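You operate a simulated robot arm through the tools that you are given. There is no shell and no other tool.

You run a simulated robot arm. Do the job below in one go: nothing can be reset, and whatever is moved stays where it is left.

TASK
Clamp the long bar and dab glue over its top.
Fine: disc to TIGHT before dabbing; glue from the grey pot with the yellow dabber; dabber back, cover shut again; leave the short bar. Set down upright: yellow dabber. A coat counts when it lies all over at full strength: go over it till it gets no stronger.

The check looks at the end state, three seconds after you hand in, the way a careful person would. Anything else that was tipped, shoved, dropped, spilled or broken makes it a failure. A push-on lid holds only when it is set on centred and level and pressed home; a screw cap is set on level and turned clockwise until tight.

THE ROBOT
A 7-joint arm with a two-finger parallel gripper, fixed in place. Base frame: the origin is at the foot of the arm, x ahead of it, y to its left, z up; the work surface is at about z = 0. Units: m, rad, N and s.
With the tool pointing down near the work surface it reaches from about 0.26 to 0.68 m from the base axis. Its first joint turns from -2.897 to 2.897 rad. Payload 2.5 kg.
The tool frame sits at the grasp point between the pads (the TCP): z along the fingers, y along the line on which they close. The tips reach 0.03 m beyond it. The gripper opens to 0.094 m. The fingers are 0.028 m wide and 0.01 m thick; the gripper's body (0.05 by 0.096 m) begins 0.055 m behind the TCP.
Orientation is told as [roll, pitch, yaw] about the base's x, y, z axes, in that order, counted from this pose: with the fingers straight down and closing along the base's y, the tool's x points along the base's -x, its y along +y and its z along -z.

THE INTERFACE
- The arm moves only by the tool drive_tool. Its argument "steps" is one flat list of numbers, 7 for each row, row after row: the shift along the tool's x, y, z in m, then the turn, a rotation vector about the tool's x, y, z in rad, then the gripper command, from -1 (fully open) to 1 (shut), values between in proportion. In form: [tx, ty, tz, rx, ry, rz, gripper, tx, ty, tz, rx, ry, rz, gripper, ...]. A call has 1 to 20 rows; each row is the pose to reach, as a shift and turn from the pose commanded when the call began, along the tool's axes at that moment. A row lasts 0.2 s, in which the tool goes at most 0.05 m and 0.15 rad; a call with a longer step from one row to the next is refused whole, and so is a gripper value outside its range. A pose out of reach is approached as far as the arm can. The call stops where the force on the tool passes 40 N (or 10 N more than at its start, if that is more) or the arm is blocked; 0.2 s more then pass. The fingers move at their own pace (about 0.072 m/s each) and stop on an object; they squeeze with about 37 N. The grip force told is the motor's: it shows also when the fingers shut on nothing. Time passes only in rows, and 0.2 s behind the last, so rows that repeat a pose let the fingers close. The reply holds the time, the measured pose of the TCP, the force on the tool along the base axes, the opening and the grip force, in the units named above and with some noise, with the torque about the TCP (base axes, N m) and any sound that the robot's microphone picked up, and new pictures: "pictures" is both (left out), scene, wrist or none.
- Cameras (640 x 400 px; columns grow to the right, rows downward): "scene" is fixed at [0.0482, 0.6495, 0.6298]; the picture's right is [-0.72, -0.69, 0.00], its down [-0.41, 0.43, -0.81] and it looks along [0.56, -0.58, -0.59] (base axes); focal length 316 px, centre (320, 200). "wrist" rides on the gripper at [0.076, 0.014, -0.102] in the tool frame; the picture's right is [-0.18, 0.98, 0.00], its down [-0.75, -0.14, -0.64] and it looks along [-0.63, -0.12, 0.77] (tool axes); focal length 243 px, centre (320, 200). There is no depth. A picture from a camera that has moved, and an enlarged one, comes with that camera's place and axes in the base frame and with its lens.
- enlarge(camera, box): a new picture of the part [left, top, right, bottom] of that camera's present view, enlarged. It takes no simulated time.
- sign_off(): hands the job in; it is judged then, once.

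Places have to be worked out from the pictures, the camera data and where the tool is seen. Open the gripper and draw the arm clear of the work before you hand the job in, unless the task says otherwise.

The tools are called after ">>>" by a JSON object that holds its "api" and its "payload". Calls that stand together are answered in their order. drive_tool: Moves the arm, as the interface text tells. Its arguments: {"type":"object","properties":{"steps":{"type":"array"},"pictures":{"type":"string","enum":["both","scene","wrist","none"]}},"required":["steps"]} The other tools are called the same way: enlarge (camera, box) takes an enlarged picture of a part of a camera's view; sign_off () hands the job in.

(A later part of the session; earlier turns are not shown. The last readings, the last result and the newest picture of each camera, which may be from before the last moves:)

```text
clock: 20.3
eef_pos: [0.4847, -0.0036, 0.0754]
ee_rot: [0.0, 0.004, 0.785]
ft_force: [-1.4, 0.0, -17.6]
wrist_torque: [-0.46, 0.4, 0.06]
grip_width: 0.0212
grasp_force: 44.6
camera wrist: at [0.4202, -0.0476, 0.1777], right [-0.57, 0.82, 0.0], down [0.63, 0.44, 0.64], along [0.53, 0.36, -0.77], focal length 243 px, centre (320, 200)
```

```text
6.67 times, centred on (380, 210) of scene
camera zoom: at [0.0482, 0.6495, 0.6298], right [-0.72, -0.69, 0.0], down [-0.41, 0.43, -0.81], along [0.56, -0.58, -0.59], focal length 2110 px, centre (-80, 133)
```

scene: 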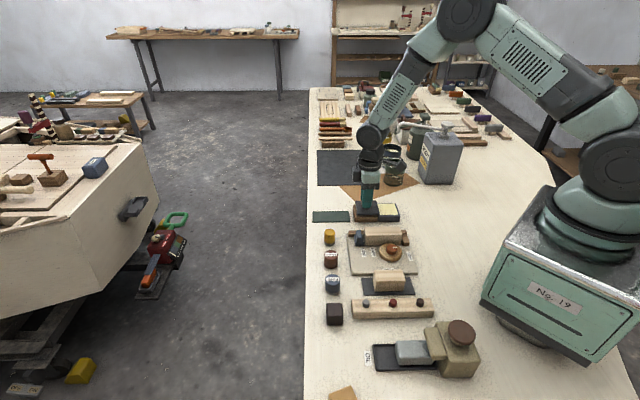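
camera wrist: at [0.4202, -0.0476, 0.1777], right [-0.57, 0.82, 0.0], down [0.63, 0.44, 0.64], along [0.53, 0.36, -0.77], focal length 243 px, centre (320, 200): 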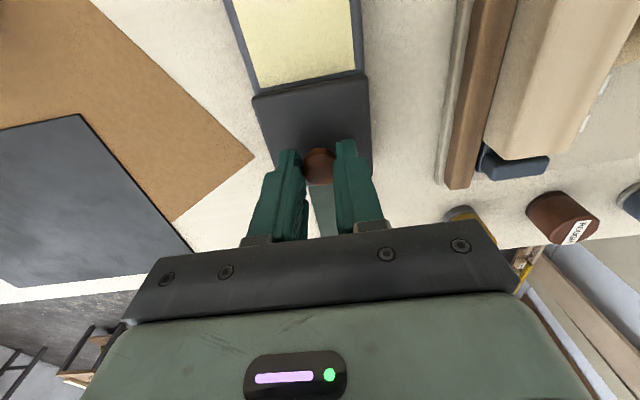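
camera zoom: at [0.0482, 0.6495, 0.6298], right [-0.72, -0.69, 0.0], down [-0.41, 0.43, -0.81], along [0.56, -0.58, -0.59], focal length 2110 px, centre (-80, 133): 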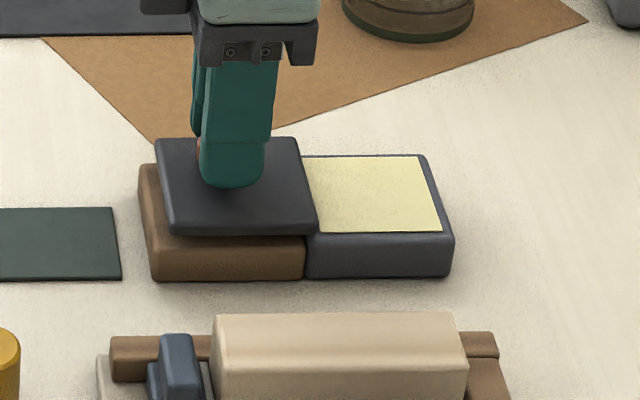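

The glue pad is well exposed. I'll release the cover knob and rise, then look toward the yellow dabber.

>>> {"api": "drive_tool", "payload": {"steps": [0, 0, 0.0005, 0, 0, 0, -0.2, 0, 0, 0.0005, 0, 0, 0, -0.2, 0, 0, 0.0005, 0, 0, 0, -0.2, 0, 0, -0.04, 0, 0, 0, -0.2, 0, 0, -0.08, 0, 0, 0, -0.2, 0, 0, -0.12, 0, 0, 0, -0.2, 0, 0, -0.12, 0, 0, 0, -0.2]}}

>>> {"api": "enlarge", "payload": {"camera": "wrist", "box": [220, 0, 420, 130]}}

>>> {"api": "enlarge", "payload": {"camera": "scene", "box": [310, 190, 420, 260]}}

```text
clock: 21.9
eef_pos: [0.4855, -0.0042, 0.196]
ee_rot: [0.0, 0.004, 0.783]
ft_force: [-0.9, 0.3, -0.1]
wrist_torque: [0.04, -0.03, -0.01]
grip_width: 0.0564
grasp_force: 0.0
camera wrist: at [0.4208, -0.0483, 0.2981], right [-0.56, 0.83, 0.0], down [0.63, 0.43, 0.64], along [0.53, 0.36, -0.77], focal length 243 px, centre (320, 200)
```

scene: 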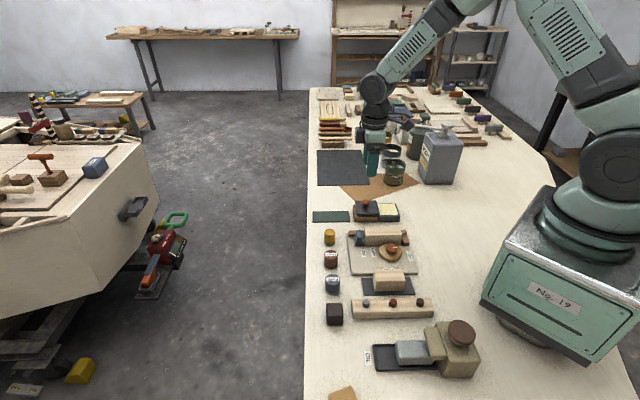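
wrist: 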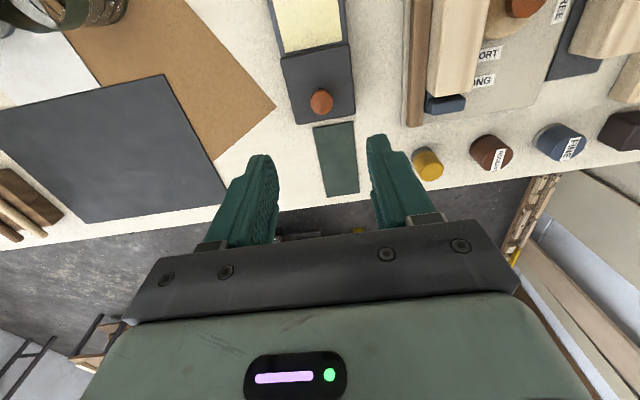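

```text
3.08 times, centred on (320, 65) of wrist
camera zoom: at [0.4208, -0.0483, 0.2981], right [-0.56, 0.83, 0.0], down [0.63, 0.43, 0.64], along [0.53, 0.36, -0.77], focal length 746 px, centre (320, 615)
```

zoom: 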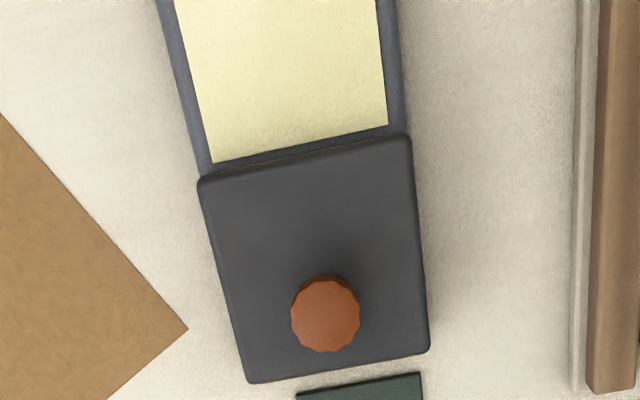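

```text
5.71 times, centred on (365, 225) of scene
camera zoom: at [0.0482, 0.6495, 0.6298], right [-0.72, -0.69, 0.0], down [-0.41, 0.43, -0.81], along [0.56, -0.58, -0.59], focal length 1809 px, centre (63, 57)
```

zoom: 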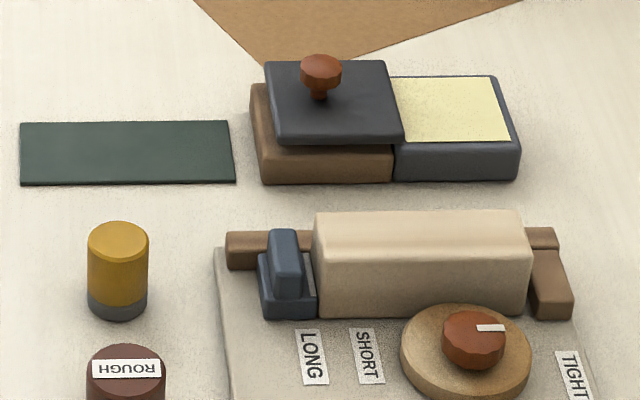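

The pot is open with its glue pad centred about (0.433, −0.056), and the cover rests on the block. I'll move the camera over the yellow dabber.

>>> {"api": "drive_tool", "payload": {"steps": [-0.028, 0.023, 0, 0, 0, 0, -0.2, -0.056, 0.046, 0, 0, 0, 0, -0.2, -0.084, 0.069, 0.005, 0, 0, 0, -0.2, -0.112, 0.092, 0.01, 0, 0, 0, -0.2, -0.139, 0.114, 0.01, 0, 0, 0, -0.2, -0.139, 0.114, 0.01, 0, 0, 0, -0.2]}}

>>> {"api": "enlarge", "payload": {"camera": "wrist", "box": [220, 0, 420, 130]}}

>>> {"api": "enlarge", "payload": {"camera": "scene", "box": [310, 215, 370, 275]}}

```text
clock: 23.3
eef_pos: [0.5028, 0.1745, 0.1831]
ee_rot: [-0.001, 0.003, 0.783]
ft_force: [-0.3, -0.1, -0.5]
wrist_torque: [-0.02, 0.0, 0.03]
grip_width: 0.0565
grasp_force: 0.1
camera wrist: at [0.4386, 0.1307, 0.2878], right [-0.56, 0.83, 0.0], down [0.64, 0.43, 0.64], along [0.53, 0.36, -0.77], focal length 243 px, centre (320, 200)
```

scene: 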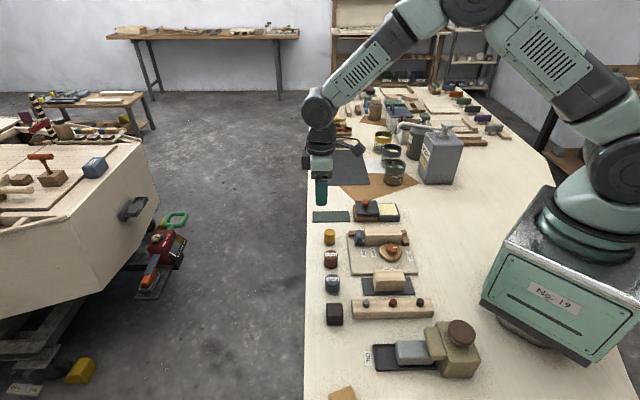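
wrist: 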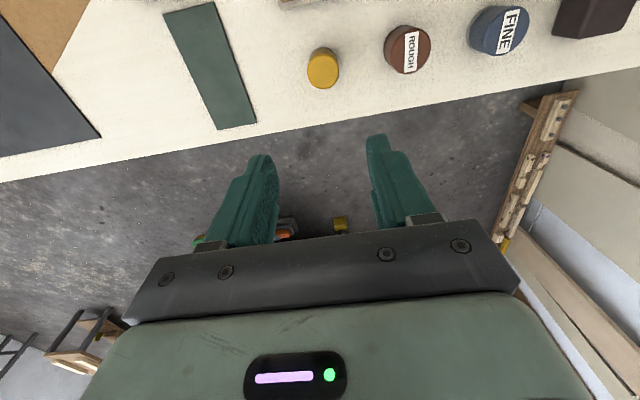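

```text
3.08 times, centred on (320, 65) of wrist
camera zoom: at [0.4386, 0.1307, 0.2878], right [-0.56, 0.83, 0.0], down [0.64, 0.43, 0.64], along [0.53, 0.36, -0.77], focal length 746 px, centre (320, 615)
```

zoom: 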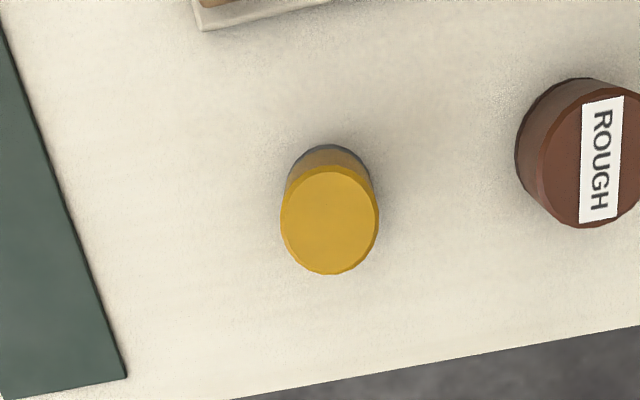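

```text
6.67 times, centred on (340, 245) of scene
camera zoom: at [0.0482, 0.6495, 0.6298], right [-0.72, -0.69, 0.0], down [-0.41, 0.43, -0.81], along [0.56, -0.58, -0.59], focal length 2110 px, centre (187, -100)
```

zoom: 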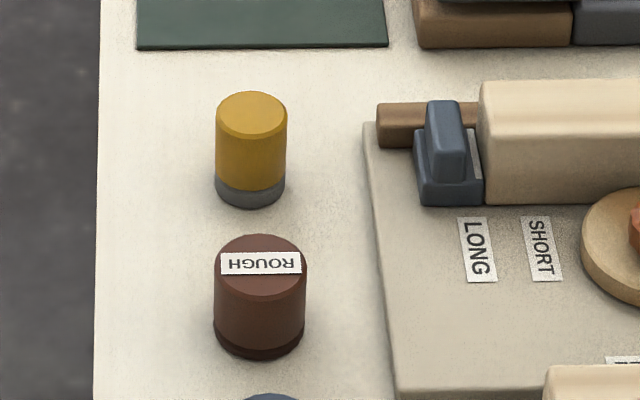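

Both views agree: dabber centre (0.479, 0.162), top z 0.046, about 28 mm across. I'll go above it and down with the jaws open.

>>> {"api": "drive_tool", "payload": {"steps": [0.012, 0.004, 0.03, 0, 0, 0, -0.5, 0.0257, 0.0079, 0.06, 0, 0, 0, -0.5, 0.0257, 0.0079, 0.09, 0, 0, 0, -0.5, 0.0257, 0.0079, 0.09, 0, 0, 0, -0.5]}}

>>> {"api": "enlarge", "payload": {"camera": "wrist", "box": [220, 80, 420, 210]}}

```text
clock: 24.3
eef_pos: [0.4782, 0.1613, 0.0928]
ee_rot: [0.0, 0.003, 0.784]
ft_force: [1.0, -0.3, -1.3]
wrist_torque: [0.0, 0.01, -0.02]
grip_width: 0.0707
grasp_force: 0.1
camera wrist: at [0.4143, 0.1176, 0.1975], right [-0.56, 0.83, 0.0], down [0.63, 0.43, 0.64], along [0.53, 0.36, -0.77], focal length 243 px, centre (320, 200)
```

scene: 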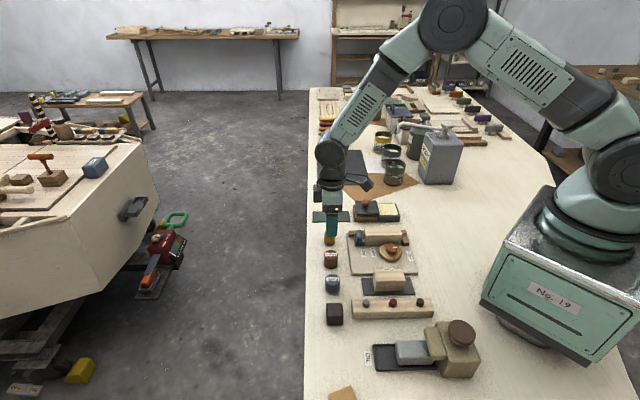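
wrist: 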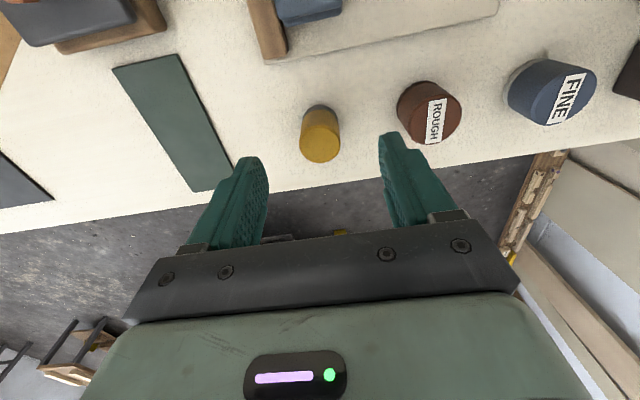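

```text
3.08 times, centred on (320, 145) of wrist
camera zoom: at [0.4143, 0.1176, 0.1975], right [-0.56, 0.83, 0.0], down [0.63, 0.43, 0.64], along [0.53, 0.36, -0.77], focal length 746 px, centre (320, 369)
```

zoom: 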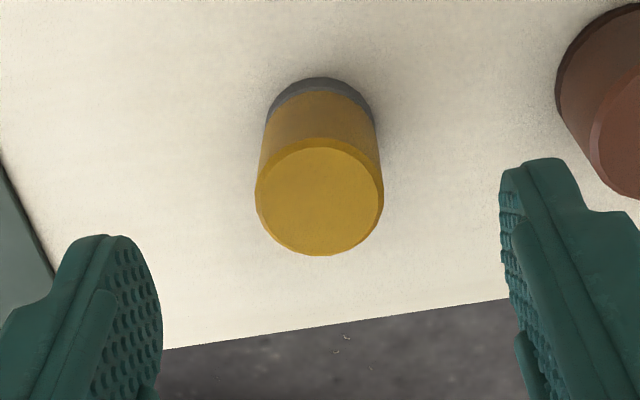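

Aligned. I'll descend to z 0.05 and grip the dabber.

>>> {"api": "drive_tool", "payload": {"steps": [0.001, 0, 0.022, 0, 0, 0, -0.5, 0.001, 0, 0.043, 0, 0, 0, -0.5, 0.001, 0, 0.043, 0, 0, 0, 0, 0.001, 0, 0.043, 0, 0, 0, 1, 0.001, 0, 0.043, 0, 0, 0, 1, 0.001, 0, 0.043, 0, 0, 0, 1]}}

>>> {"api": "enlarge", "payload": {"camera": "scene", "box": [310, 205, 370, 265]}}

```text
clock: 25.7
eef_pos: [0.4781, 0.16, 0.0518]
ee_rot: [0.001, 0.002, 0.784]
ft_force: [0.2, -0.4, -0.2]
wrist_torque: [-0.01, 0.01, -0.02]
grip_width: 0.0275
grasp_force: 37.0
camera wrist: at [0.4138, 0.1171, 0.155], right [-0.56, 0.83, 0.0], down [0.63, 0.43, 0.64], along [0.53, 0.36, -0.77], focal length 243 px, centre (320, 200)
```

scene: 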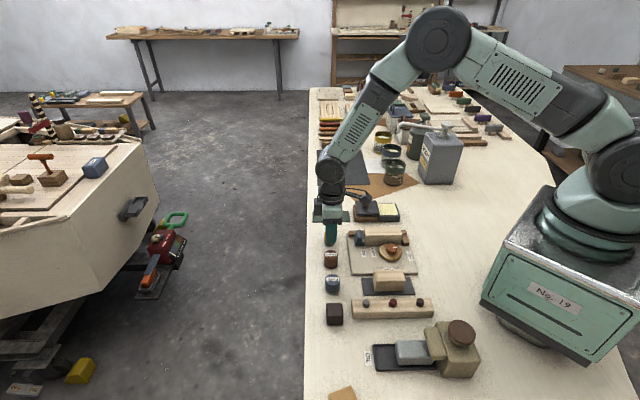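
wrist: 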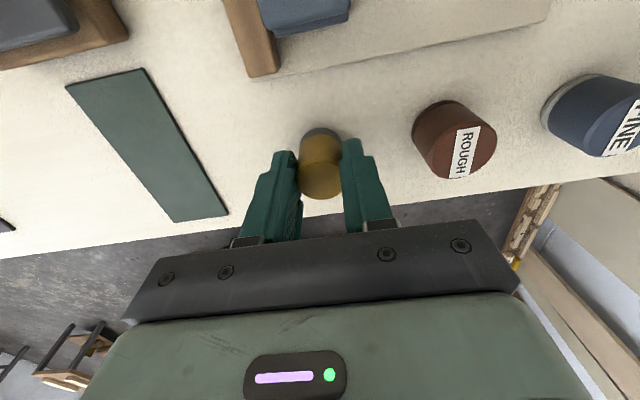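

```text
6.67 times, centred on (340, 235) of scene
camera zoom: at [0.0482, 0.6495, 0.6298], right [-0.72, -0.69, 0.0], down [-0.41, 0.43, -0.81], along [0.56, -0.58, -0.59], focal length 2110 px, centre (187, -33)
```

zoom: 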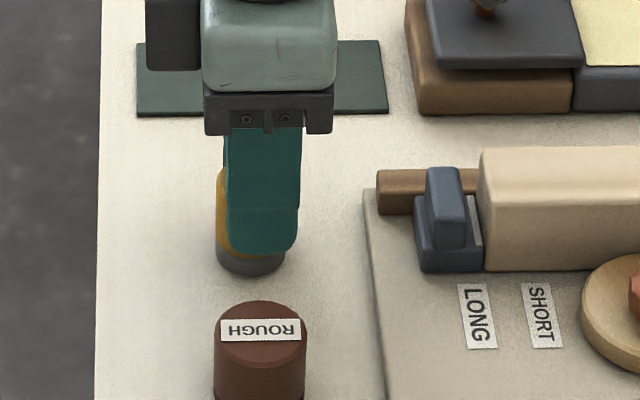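

The dabber is held upright, its foot about 52 mm below the TCP and about 3 mm along −tool x. I'll lift it and carry it over the glue pad.

>>> {"api": "drive_tool", "payload": {"steps": [0.001, 0, -0.02, 0, 0, 0, 1, 0.001, 0, -0.06, 0, 0, 0, 1, 0.001, 0, -0.1, 0, 0, 0, 1, 0.031, -0.02, -0.1, 0, 0, 0, 1, 0.062, -0.04, -0.1, 0, 0, 0, 1, 0.093, -0.06, -0.1, 0, 0, 0, 1, 0.124, -0.08, -0.1, 0, 0, 0, 1, 0.155, -0.1, -0.1, 0, 0, 0, 1, 0.187, -0.121, -0.1, 0, 0, 0, 1, 0.187, -0.121, -0.07, 0, 0, 0, 1, 0.187, -0.121, -0.06, 0, 0, 0, 1, 0.187, -0.121, -0.06, 0, 0, 0, 1]}}

>>> {"api": "enlarge", "payload": {"camera": "scene", "box": [340, 170, 420, 230]}}

>>> {"api": "enlarge", "payload": {"camera": "wrist", "box": [220, 60, 420, 200]}}

```text
clock: 28.3
eef_pos: [0.4317, -0.0558, 0.1121]
ee_rot: [-0.003, 0.002, 0.786]
ft_force: [-0.1, 0.7, 0.4]
wrist_torque: [0.0, 0.04, -0.02]
grip_width: 0.0276
grasp_force: 37.2
camera wrist: at [0.3677, -0.1006, 0.2148], right [-0.56, 0.83, 0.0], down [0.63, 0.43, 0.64], along [0.53, 0.36, -0.77], focal length 243 px, centre (320, 200)
```

scene: 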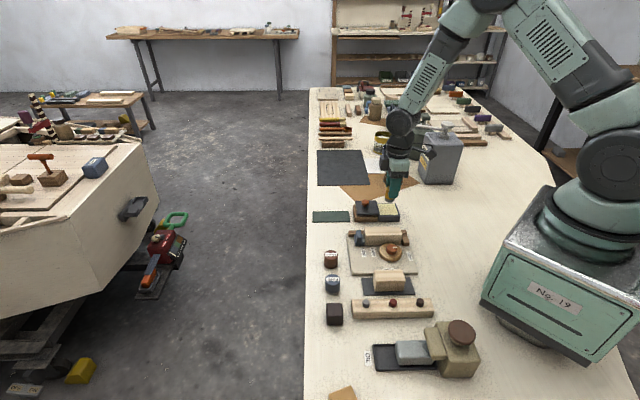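
wrist: 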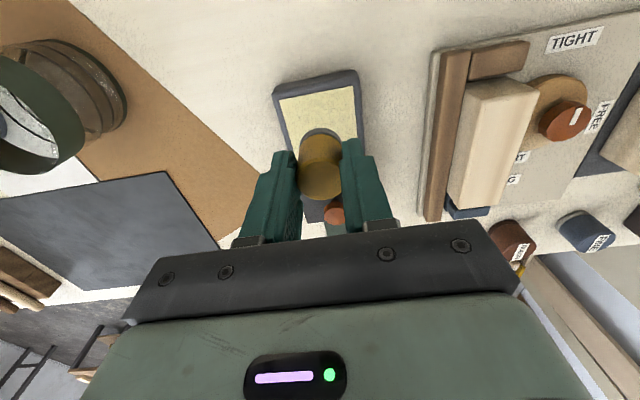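

```text
6.67 times, centred on (380, 200) of scene
camera zoom: at [0.0482, 0.6495, 0.6298], right [-0.72, -0.69, 0.0], down [-0.41, 0.43, -0.81], along [0.56, -0.58, -0.59], focal length 2110 px, centre (-80, 200)
```

zoom: 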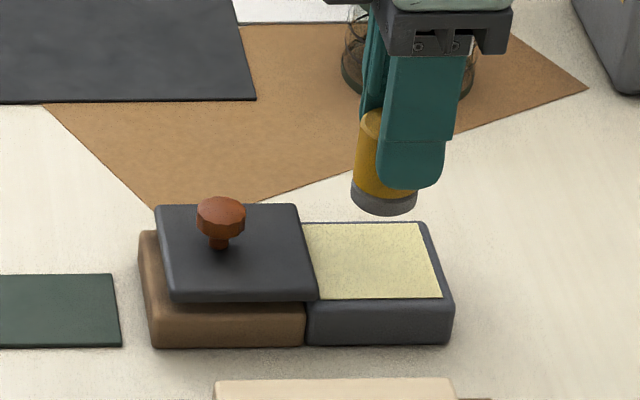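

```text
2.86 times, centred on (320, 130) of wrist
camera zoom: at [0.3677, -0.1006, 0.2148], right [-0.56, 0.83, 0.0], down [0.63, 0.43, 0.64], along [0.53, 0.36, -0.77], focal length 693 px, centre (320, 400)
```

zoom: 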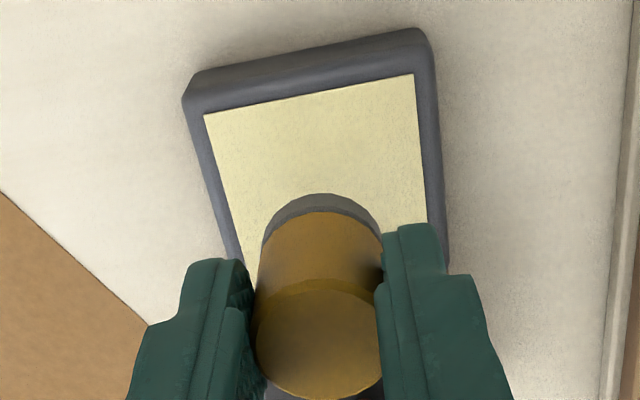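

The dabber foot is over the glue pad. I'll lower it gently toward contact.

>>> {"api": "drive_tool", "payload": {"steps": [0.0, -0.001, 0.015, 0, 0, 0, 1, 0.0, -0.002, 0.025, 0, 0, 0, 1, 0.0, -0.002, 0.029, 0, 0, 0, 1, 0.0, -0.002, 0.03, 0, 0, 0, 1], "pictures": "scene"}}

>>> {"api": "enlarge", "payload": {"camera": "scene", "box": [340, 170, 420, 230]}}

```text
clock: 29.3
eef_pos: [0.433, -0.0577, 0.0824]
ee_rot: [0.0, 0.003, 0.784]
ft_force: [0.5, -0.9, -0.5]
wrist_torque: [-0.01, 0.03, 0.01]
grip_width: 0.0279
grasp_force: 37.2
```

scene: 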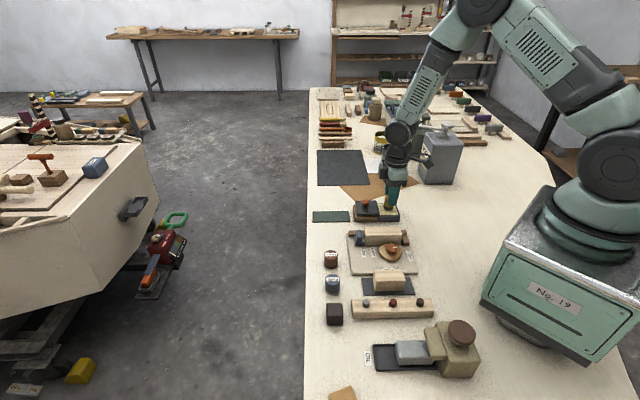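

```text
6.67 times, centred on (380, 200) of scene
camera zoom: at [0.0482, 0.6495, 0.6298], right [-0.72, -0.69, 0.0], down [-0.41, 0.43, -0.81], along [0.56, -0.58, -0.59], focal length 2110 px, centre (-80, 200)
```

zoom: 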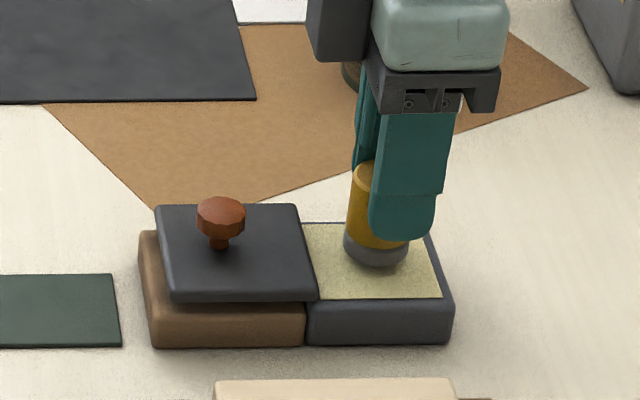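

Nearly touching; I'll lower by single millimetres until I feel contact.

>>> {"api": "drive_tool", "payload": {"steps": [0, 0, 0.001, 0, 0, 0, 1, 0, 0, 0.002, 0, 0, 0, 1, 0, 0, 0.003, 0, 0, 0, 1], "pictures": "none"}}

```text
clock: 30.1
eef_pos: [0.4327, -0.0586, 0.0786]
ee_rot: [-0.001, 0.003, 0.784]
ft_force: [-0.1, 1.0, -0.2]
wrist_torque: [0.0, -0.01, -0.02]
grip_width: 0.0277
grasp_force: 36.9
```

>>> {"api": "drive_tool", "payload": {"steps": [0, 0, 0.001, 0, 0, 0, 1, 0, 0, 0.002, 0, 0, 0, 1, 0, 0, 0.003, 0, 0, 0, 1], "pictures": "none"}}

>>> {"api": "enlarge", "payload": {"camera": "scene", "box": [340, 170, 420, 230]}}

```text
clock: 30.9
eef_pos: [0.4333, -0.0576, 0.0771]
ee_rot: [-0.002, 0.003, 0.782]
ft_force: [-4.5, 0.4, 15.9]
wrist_torque: [0.08, 0.19, 0.01]
grip_width: 0.0276
grasp_force: 36.7
```

```text
6.67 times, centred on (380, 200) of scene
camera zoom: at [0.0482, 0.6495, 0.6298], right [-0.72, -0.69, 0.0], down [-0.41, 0.43, -0.81], along [0.56, -0.58, -0.59], focal length 2110 px, centre (-80, 200)
```

zoom: 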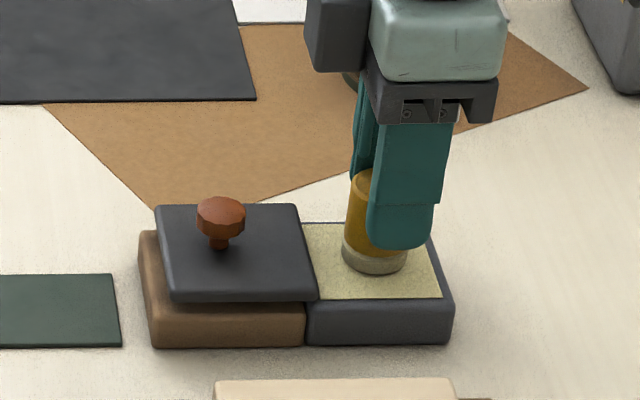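

Contact at about 16 N and the foot has taken glue. I'll lift and carry it over the clamped bar.

>>> {"api": "drive_tool", "payload": {"steps": [0, 0, -0.02, 0, 0, 0, 1, 0, 0, -0.06, 0, 0, 0, 1, -0.009, 0.03, -0.06, 0, 0, 0, 1, -0.018, 0.062, -0.06, 0, 0, 0, 1, -0.027, 0.094, -0.06, 0, 0, 0, 1, -0.036, 0.1266, -0.06, 0, 0, 0, 1, -0.036, 0.1266, -0.06, 0, 0, 0, 1]}}

>>> {"api": "enlarge", "payload": {"camera": "scene", "box": [340, 195, 440, 265]}}

>>> {"api": "enlarge", "payload": {"camera": "wrist", "box": [220, 40, 420, 200]}}

```text
clock: 32.5
eef_pos: [0.3688, 0.059, 0.1355]
ee_rot: [0.0, 0.003, 0.784]
ft_force: [-0.2, -0.5, -0.5]
wrist_torque: [0.0, -0.02, -0.03]
grip_width: 0.0279
grasp_force: 37.0
camera wrist: at [0.3037, 0.0145, 0.2385], right [-0.56, 0.83, 0.0], down [0.63, 0.43, 0.64], along [0.53, 0.36, -0.77], focal length 243 px, centre (320, 200)
```

scene: 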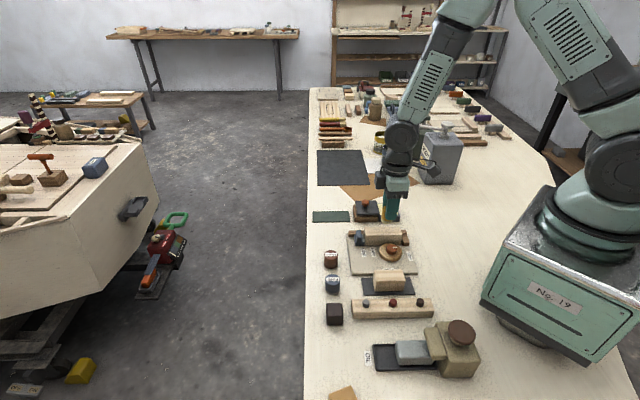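
wrist: 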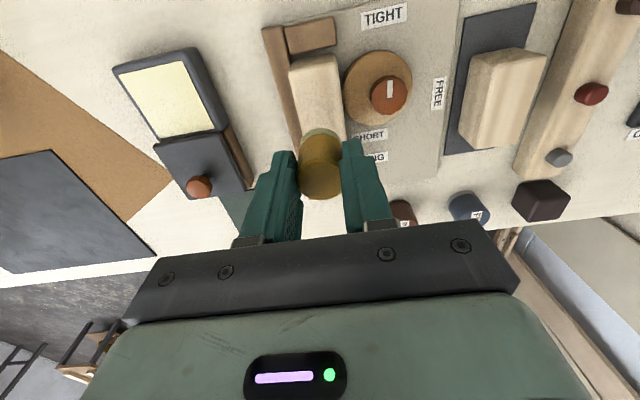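

```text
5.71 times, centred on (390, 230) of scene
camera zoom: at [0.0482, 0.6495, 0.6298], right [-0.72, -0.69, 0.0], down [-0.41, 0.43, -0.81], along [0.56, -0.58, -0.59], focal length 1809 px, centre (-80, 29)
```

zoom: 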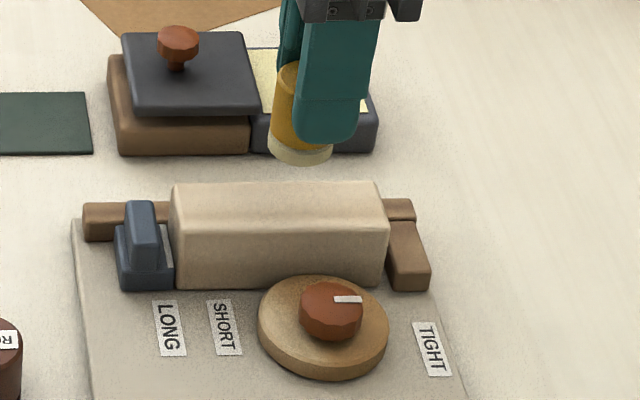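

```text
2.50 times, centred on (320, 120) of wrist
camera zoom: at [0.3037, 0.0145, 0.2385], right [-0.56, 0.83, 0.0], down [0.63, 0.43, 0.64], along [0.53, 0.36, -0.77], focal length 606 px, centre (320, 400)
```

zoom: 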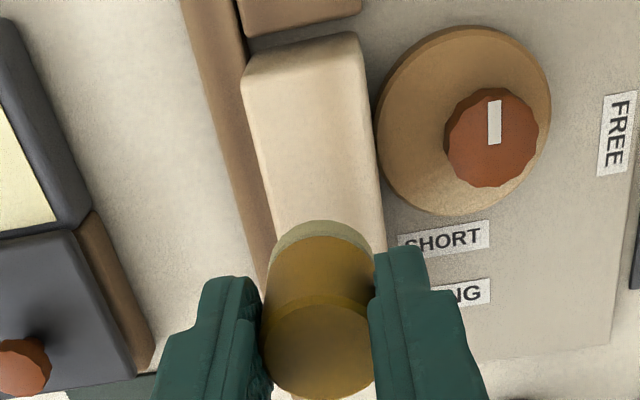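

The dabber is close to centred on the bar. I'll lower toward the bar top and feel for contact.

>>> {"api": "drive_tool", "payload": {"steps": [0, 0.0, 0.015, 0, 0, 0, 1, 0, 0.0, 0.025, 0, 0, 0, 1, 0, 0.0, 0.027, 0, 0, 0, 1, 0, 0, 0.029, 0, 0, 0, 1, 0, 0, 0.031, 0, 0, 0, 1], "pictures": "scene"}}

>>> {"api": "enlarge", "payload": {"camera": "scene", "box": [340, 195, 440, 265]}}

```text
clock: 33.7
eef_pos: [0.3686, 0.0571, 0.1043]
ee_rot: [-0.002, 0.003, 0.783]
ft_force: [-0.1, -0.3, -0.2]
wrist_torque: [0.01, -0.01, 0.01]
grip_width: 0.0276
grasp_force: 37.0
```

scene: 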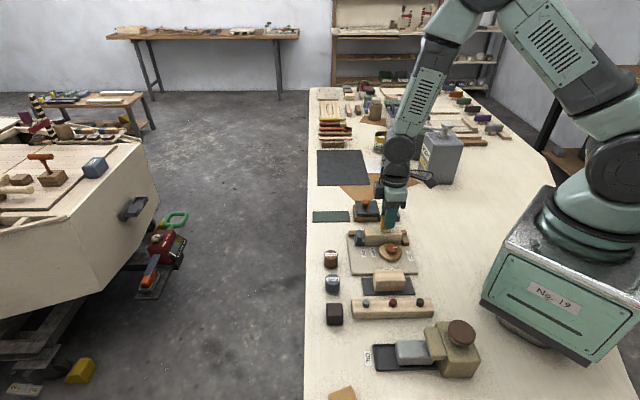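

```text
5.71 times, centred on (390, 230) of scene
camera zoom: at [0.0482, 0.6495, 0.6298], right [-0.72, -0.69, 0.0], down [-0.41, 0.43, -0.81], along [0.56, -0.58, -0.59], focal length 1809 px, centre (-80, 29)
```

zoom: 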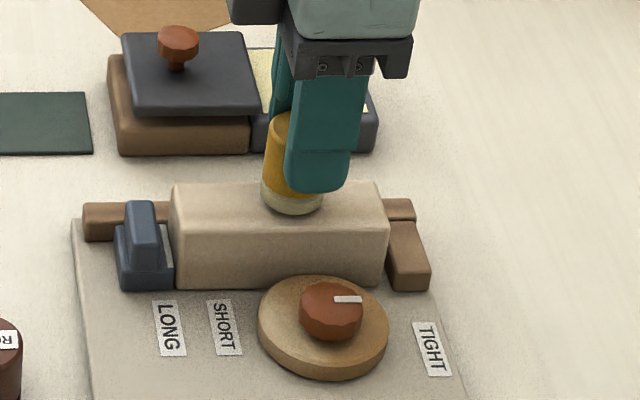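

Just above the bar. Lowering by millimetres.

>>> {"api": "drive_tool", "payload": {"steps": [0, 0, 0.001, 0, 0, 0, 1, 0, 0, 0.002, 0, 0, 0, 1, 0, 0, 0.003, 0, 0, 0, 1, 0, 0, 0.004, 0, 0, 0, 1], "pictures": "none"}}

```text
clock: 34.7
eef_pos: [0.3687, 0.0571, 0.101]
ee_rot: [-0.001, 0.004, 0.783]
ft_force: [-2.0, 0.8, 13.2]
wrist_torque: [0.04, 0.11, 0.0]
grip_width: 0.0277
grasp_force: 37.3
```

Contact at about 13 N, bar top near z 0.049. I'll lift and back off to see the mark.

>>> {"api": "drive_tool", "payload": {"steps": [0, 0, 0, 0, 0, 0, 1, 0, 0, -0.03, 0, 0, 0, 1, -0.02, 0, -0.06, 0, 0, 0, 1, -0.06, 0, -0.08, 0, 0, 0, 1, -0.06, 0, -0.08, 0, 0, 0, 1]}}

>>> {"api": "enlarge", "payload": {"camera": "scene", "box": [340, 195, 440, 265]}}

>>> {"api": "enlarge", "payload": {"camera": "wrist", "box": [240, 0, 400, 130]}}

```text
clock: 35.9
eef_pos: [0.4114, 0.1016, 0.1819]
ee_rot: [0.0, 0.003, 0.783]
ft_force: [-0.1, -0.3, -1.1]
wrist_torque: [-0.01, 0.01, 0.01]
grip_width: 0.0277
grasp_force: 37.3
camera wrist: at [0.3472, 0.0573, 0.2846], right [-0.56, 0.83, 0.0], down [0.63, 0.43, 0.64], along [0.53, 0.36, -0.77], focal length 243 px, centre (320, 200)
```

scene: 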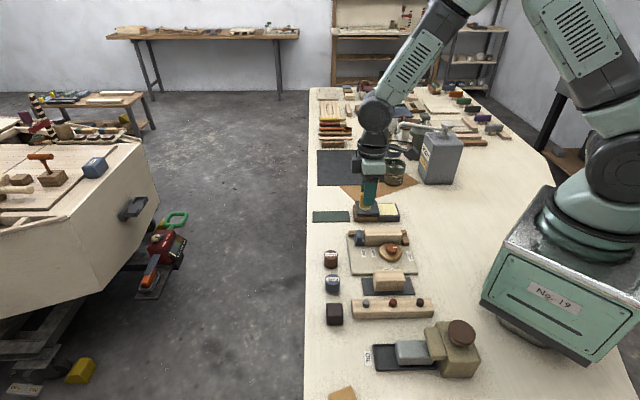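
wrist: 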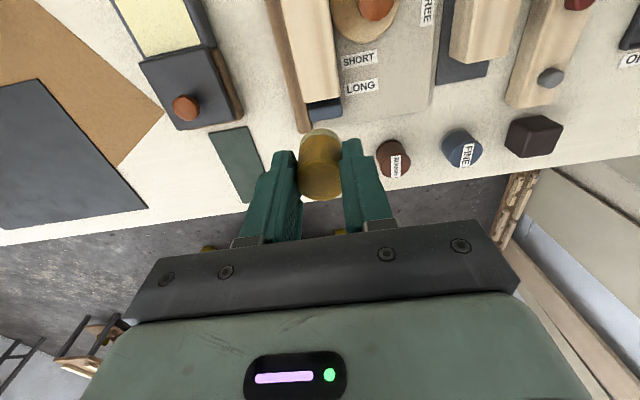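

```text
5.71 times, centred on (390, 230) of scene
camera zoom: at [0.0482, 0.6495, 0.6298], right [-0.72, -0.69, 0.0], down [-0.41, 0.43, -0.81], along [0.56, -0.58, -0.59], focal length 1809 px, centre (-80, 29)
```

zoom: 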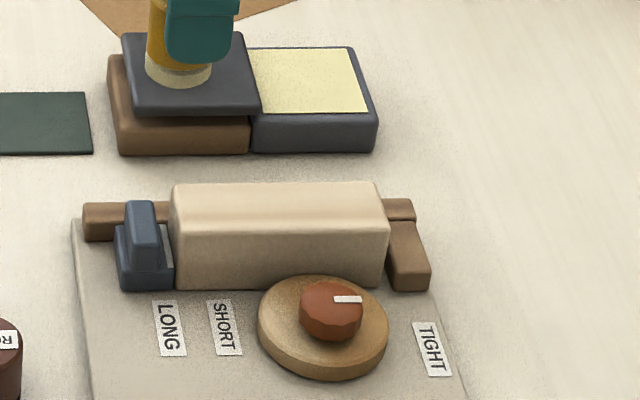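

```text
3.08 times, centred on (320, 65) of wrist
camera zoom: at [0.3472, 0.0573, 0.2846], right [-0.56, 0.83, 0.0], down [0.63, 0.43, 0.64], along [0.53, 0.36, -0.77], focal length 746 px, centre (320, 615)
```

zoom: 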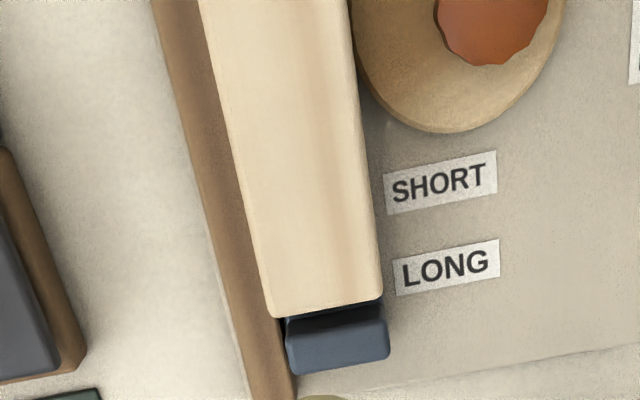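

No obvious mark from one touch. I'll zoom harder on the bar top.

>>> {"api": "enlarge", "payload": {"camera": "scene", "box": [366, 220, 414, 250]}}

>>> {"api": "enlarge", "payload": {"camera": "wrist", "box": [270, 0, 350, 110]}}

```text
13.33 times, centred on (390, 235) of scene
camera zoom: at [0.0482, 0.6495, 0.6298], right [-0.72, -0.69, 0.0], down [-0.41, 0.43, -0.81], along [0.56, -0.58, -0.59], focal length 4221 px, centre (-613, -267)
```

zoom: 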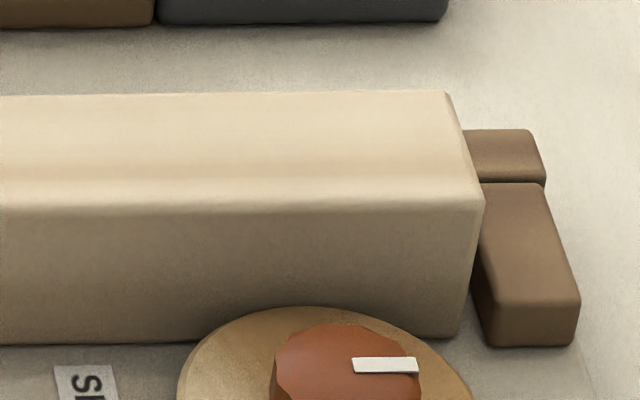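

```text
3.64 times, centred on (310, 55) of wrist
camera zoom: at [0.3472, 0.0573, 0.2846], right [-0.56, 0.83, 0.0], down [0.63, 0.43, 0.64], along [0.53, 0.36, -0.77], focal length 882 px, centre (356, 727)
```

zoom: 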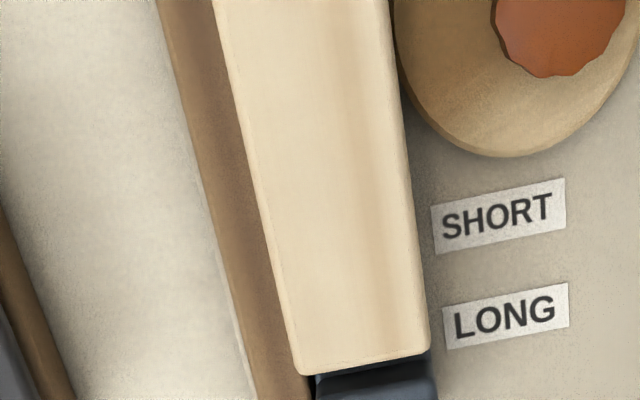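

The mark isn't visible yet, so I'll try a pressed stroke along the bar from the far end to near the stop, keeping clear of the stop's tab.

>>> {"api": "drive_tool", "payload": {"steps": [0.04, 0.002, 0.01, 0, 0, 0, 1, 0.08, 0.002, 0.03, 0, 0, 0, 1, 0.1, 0.002, 0.06, 0, 0, 0, 1, 0.1, 0.002, 0.078, 0, 0, 0, 1, 0.1, 0.002, 0.0805, 0, 0, 0, 1, 0.1, 0.002, 0.0805, 0, 0, 0, 1]}}

>>> {"api": "enlarge", "payload": {"camera": "scene", "box": [340, 195, 440, 265]}}

```text
clock: 37.3
eef_pos: [0.339, 0.029, 0.1008]
ee_rot: [-0.002, 0.004, 0.784]
ft_force: [-0.4, -0.7, 11.2]
wrist_torque: [0.02, 0.02, 0.0]
grip_width: 0.0277
grasp_force: 36.7
camera wrist: at [0.2749, -0.0137, 0.2036], right [-0.56, 0.83, 0.0], down [0.63, 0.43, 0.64], along [0.53, 0.36, -0.77], focal length 243 px, centre (320, 200)
```

scene: 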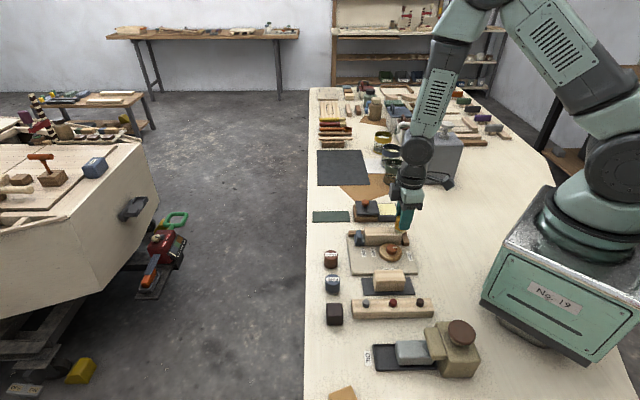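
wrist: 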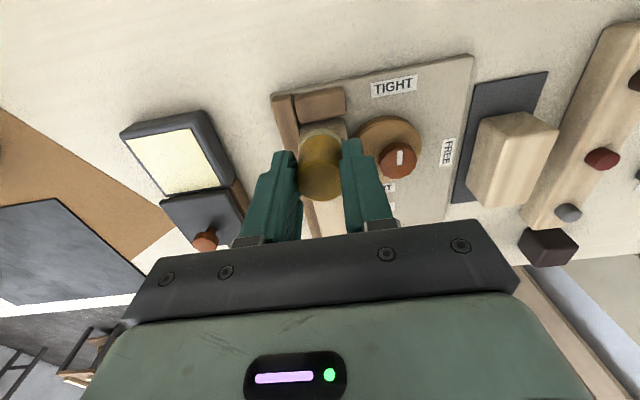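

```text
5.71 times, centred on (390, 230) of scene
camera zoom: at [0.0482, 0.6495, 0.6298], right [-0.72, -0.69, 0.0], down [-0.41, 0.43, -0.81], along [0.56, -0.58, -0.59], focal length 1809 px, centre (-80, 29)
```

zoom: 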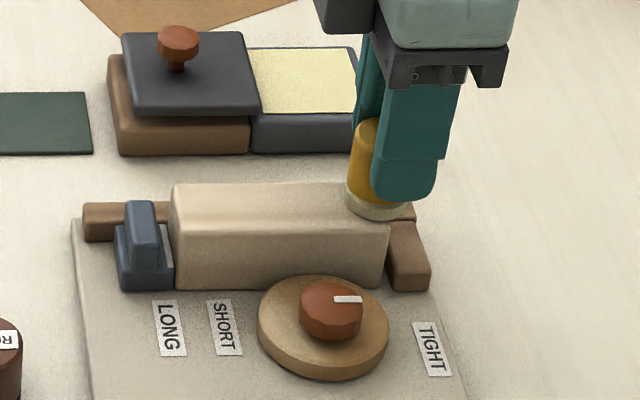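

Contact at 11 N, with the foot about 3 mm inside the far end and the bar ends at TCP e1 ≈ 0.257 and 0.358. I'll stroke along the centre toward the stop.

>>> {"api": "drive_tool", "payload": {"steps": [-0.008, 0, 0, 0, 0, 0, 1, -0.016, 0, 0, 0, 0, 0, 1, -0.024, 0, 0, 0, 0, 0, 1, -0.032, 0, 0, 0, 0, 0, 1, -0.04, 0, 0, 0, 0, 0, 1, -0.048, 0, 0, 0, 0, 0, 1, -0.056, 0, 0, 0, 0, 0, 1, -0.064, 0, 0, 0, 0, 0, 1, -0.072, 0, 0, 0, 0, 0, 1, -0.08, 0, 0, 0, 0, 0, 1, -0.088, 0, 0, 0, 0, 0, 1]}}

>>> {"api": "enlarge", "payload": {"camera": "scene", "box": [340, 195, 440, 265]}}

>>> {"api": "enlarge", "payload": {"camera": "wrist", "box": [240, 20, 400, 150]}}

```text
clock: 39.7
eef_pos: [0.4004, 0.0924, 0.1001]
ee_rot: [-0.001, 0.003, 0.783]
ft_force: [-0.5, -1.5, 4.4]
wrist_torque: [-0.08, 0.03, 0.0]
grip_width: 0.0277
grasp_force: 36.5
camera wrist: at [0.3372, 0.0487, 0.2031], right [-0.56, 0.83, 0.0], down [0.64, 0.43, 0.64], along [0.53, 0.36, -0.77], focal length 243 px, centre (320, 200)
```

scene: 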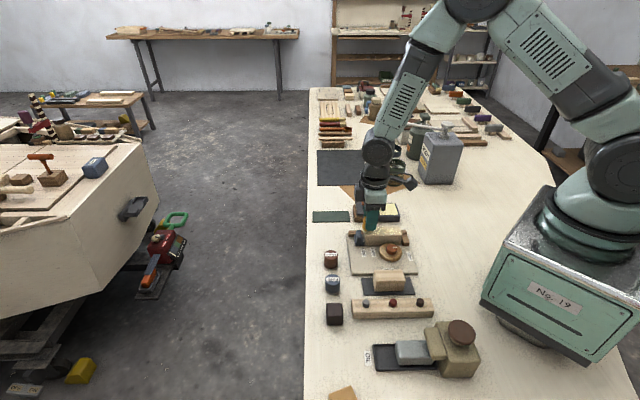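
wrist: 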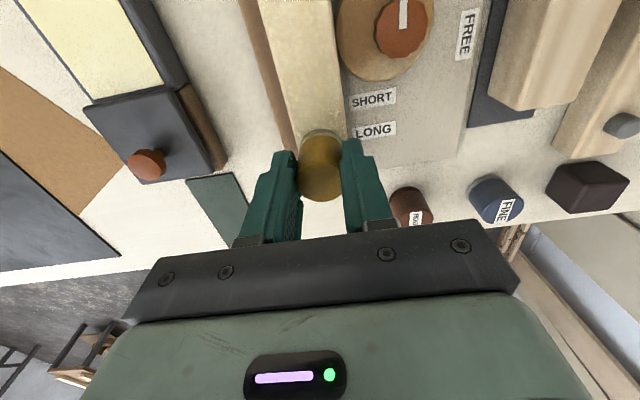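

```text
5.71 times, centred on (390, 230) of scene
camera zoom: at [0.0482, 0.6495, 0.6298], right [-0.72, -0.69, 0.0], down [-0.41, 0.43, -0.81], along [0.56, -0.58, -0.59], focal length 1809 px, centre (-80, 29)
```

zoom: 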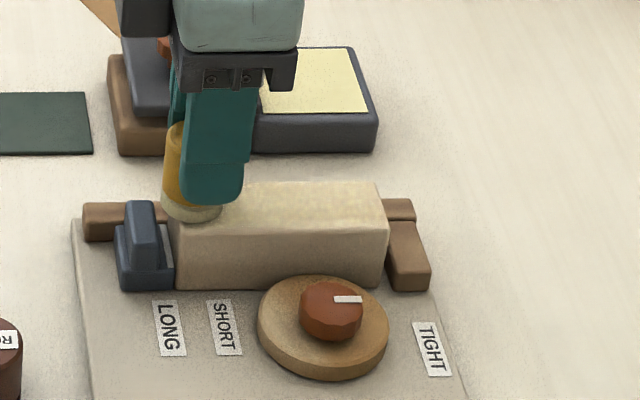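

```text
3.08 times, centred on (320, 85) of wrist
camera zoom: at [0.3372, 0.0487, 0.2031], right [-0.56, 0.83, 0.0], down [0.64, 0.43, 0.64], along [0.53, 0.36, -0.77], focal length 746 px, centre (320, 554)
```

zoom: 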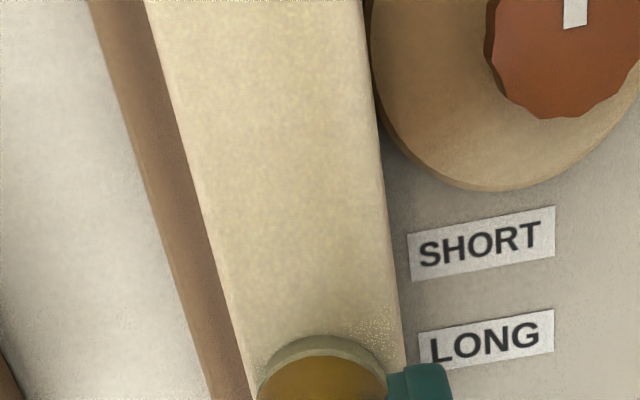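

The stroke leaves a visible coat. I'll go back along a lane shifted about 8 mm toward the disc side, then forward along the other side.

>>> {"api": "drive_tool", "payload": {"steps": [0, 0.004, 0, 0, 0, 0, 1, 0, 0.008, 0.0003, 0, 0, 0, 1, 0.008, 0.008, 0.0003, 0, 0, 0, 1, 0.016, 0.008, 0.0003, 0, 0, 0, 1, 0.024, 0.008, 0.0003, 0, 0, 0, 1, 0.032, 0.008, 0.0003, 0, 0, 0, 1, 0.04, 0.008, 0.0003, 0, 0, 0, 1, 0.048, 0.008, 0.0003, 0, 0, 0, 1, 0.056, 0.008, 0.0003, 0, 0, 0, 1, 0.064, 0.008, 0.0003, 0, 0, 0, 1, 0.072, 0.008, 0.0003, 0, 0, 0, 1, 0.08, 0.008, 0.0003, 0, 0, 0, 1, 0.088, 0.008, 0.0003, 0, 0, 0, 1]}}

>>> {"api": "enlarge", "payload": {"camera": "scene", "box": [340, 195, 440, 265]}}

```text
clock: 42.5
eef_pos: [0.3334, 0.0351, 0.1006]
ee_rot: [-0.002, 0.003, 0.783]
ft_force: [0.2, 1.4, 3.4]
wrist_torque: [0.09, 0.03, -0.01]
grip_width: 0.0278
grasp_force: 37.4
camera wrist: at [0.2688, -0.0082, 0.2028], right [-0.56, 0.83, 0.0], down [0.63, 0.43, 0.64], along [0.53, 0.36, -0.77], focal length 243 px, centre (320, 200)
```

scene: 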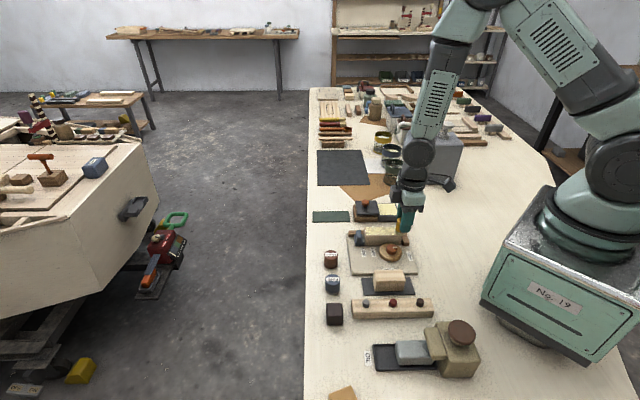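
wrist: 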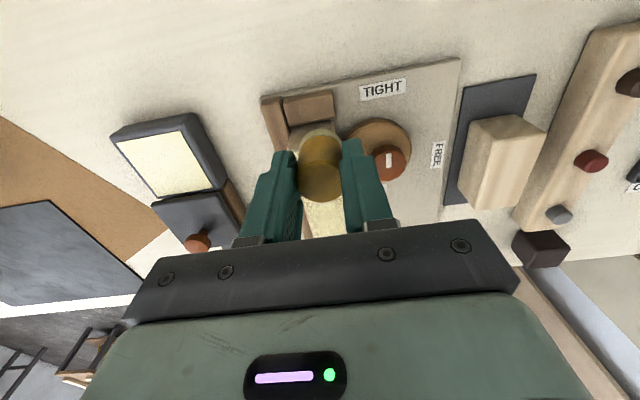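

```text
5.71 times, centred on (390, 230) of scene
camera zoom: at [0.0482, 0.6495, 0.6298], right [-0.72, -0.69, 0.0], down [-0.41, 0.43, -0.81], along [0.56, -0.58, -0.59], focal length 1809 px, centre (-80, 29)
```

zoom: 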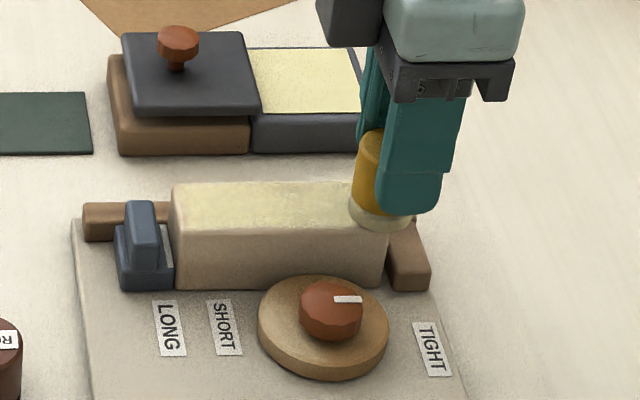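

The coat is getting stronger. Now the forward lane on the fence side, with a little more press.

>>> {"api": "drive_tool", "payload": {"steps": [0, -0.008, 0.0004, 0, 0, 0, 1, 0, -0.016, 0.0004, 0, 0, 0, 1, -0.008, -0.016, 0.0004, 0, 0, 0, 1, -0.016, -0.016, 0.0004, 0, 0, 0, 1, -0.024, -0.016, 0.0004, 0, 0, 0, 1, -0.032, -0.016, 0.0004, 0, 0, 0, 1, -0.04, -0.016, 0.0004, 0, 0, 0, 1, -0.048, -0.016, 0.0004, 0, 0, 0, 1, -0.056, -0.016, 0.0004, 0, 0, 0, 1, -0.064, -0.016, 0.0004, 0, 0, 0, 1, -0.072, -0.016, 0.0004, 0, 0, 0, 1, -0.08, -0.016, 0.0004, 0, 0, 0, 1, -0.088, -0.016, 0.0004, 0, 0, 0, 1]}}

>>> {"api": "enlarge", "payload": {"camera": "scene", "box": [340, 195, 440, 265]}}

>>> {"api": "enlarge", "payload": {"camera": "wrist", "box": [240, 20, 400, 150]}}

```text
clock: 45.3
eef_pos: [0.4057, 0.087, 0.0993]
ee_rot: [0.0, 0.004, 0.785]
ft_force: [0.4, -1.4, 3.0]
wrist_torque: [-0.02, -0.02, 0.0]
grip_width: 0.0276
grasp_force: 36.9
camera wrist: at [0.3424, 0.043, 0.2025], right [-0.56, 0.83, 0.0], down [0.63, 0.43, 0.64], along [0.53, 0.36, -0.77], focal length 243 px, centre (320, 200)
```

scene: 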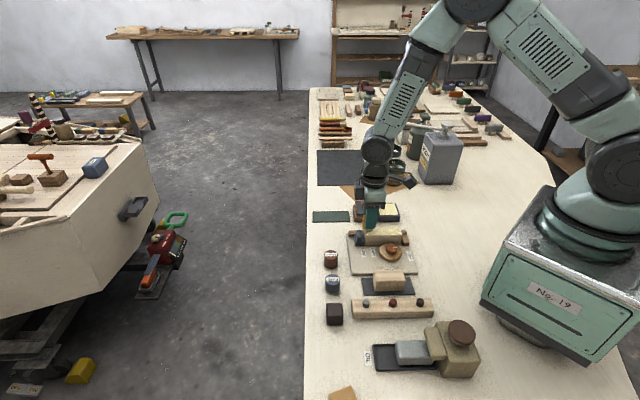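
wrist: 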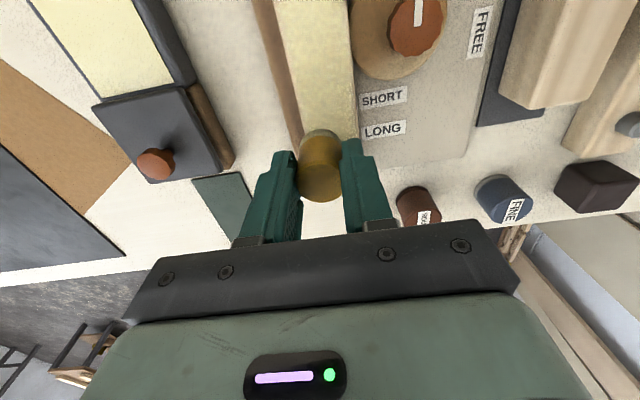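

```text
5.71 times, centred on (390, 230) of scene
camera zoom: at [0.0482, 0.6495, 0.6298], right [-0.72, -0.69, 0.0], down [-0.41, 0.43, -0.81], along [0.56, -0.58, -0.59], focal length 1809 px, centre (-80, 29)
```

zoom: 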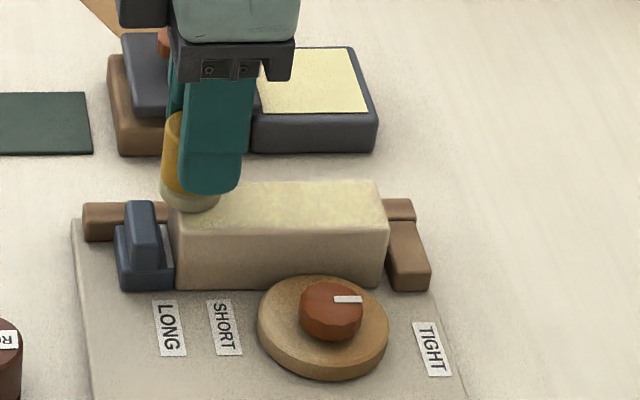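

```text
3.08 times, centred on (320, 85) of wrist
camera zoom: at [0.3424, 0.043, 0.2025], right [-0.56, 0.83, 0.0], down [0.63, 0.43, 0.64], along [0.53, 0.36, -0.77], focal length 746 px, centre (320, 554)
```

zoom: 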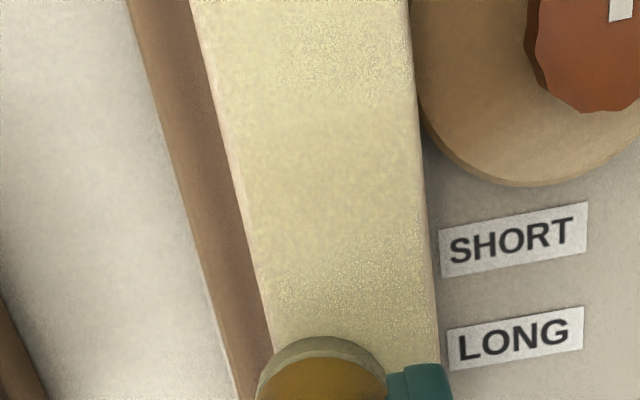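

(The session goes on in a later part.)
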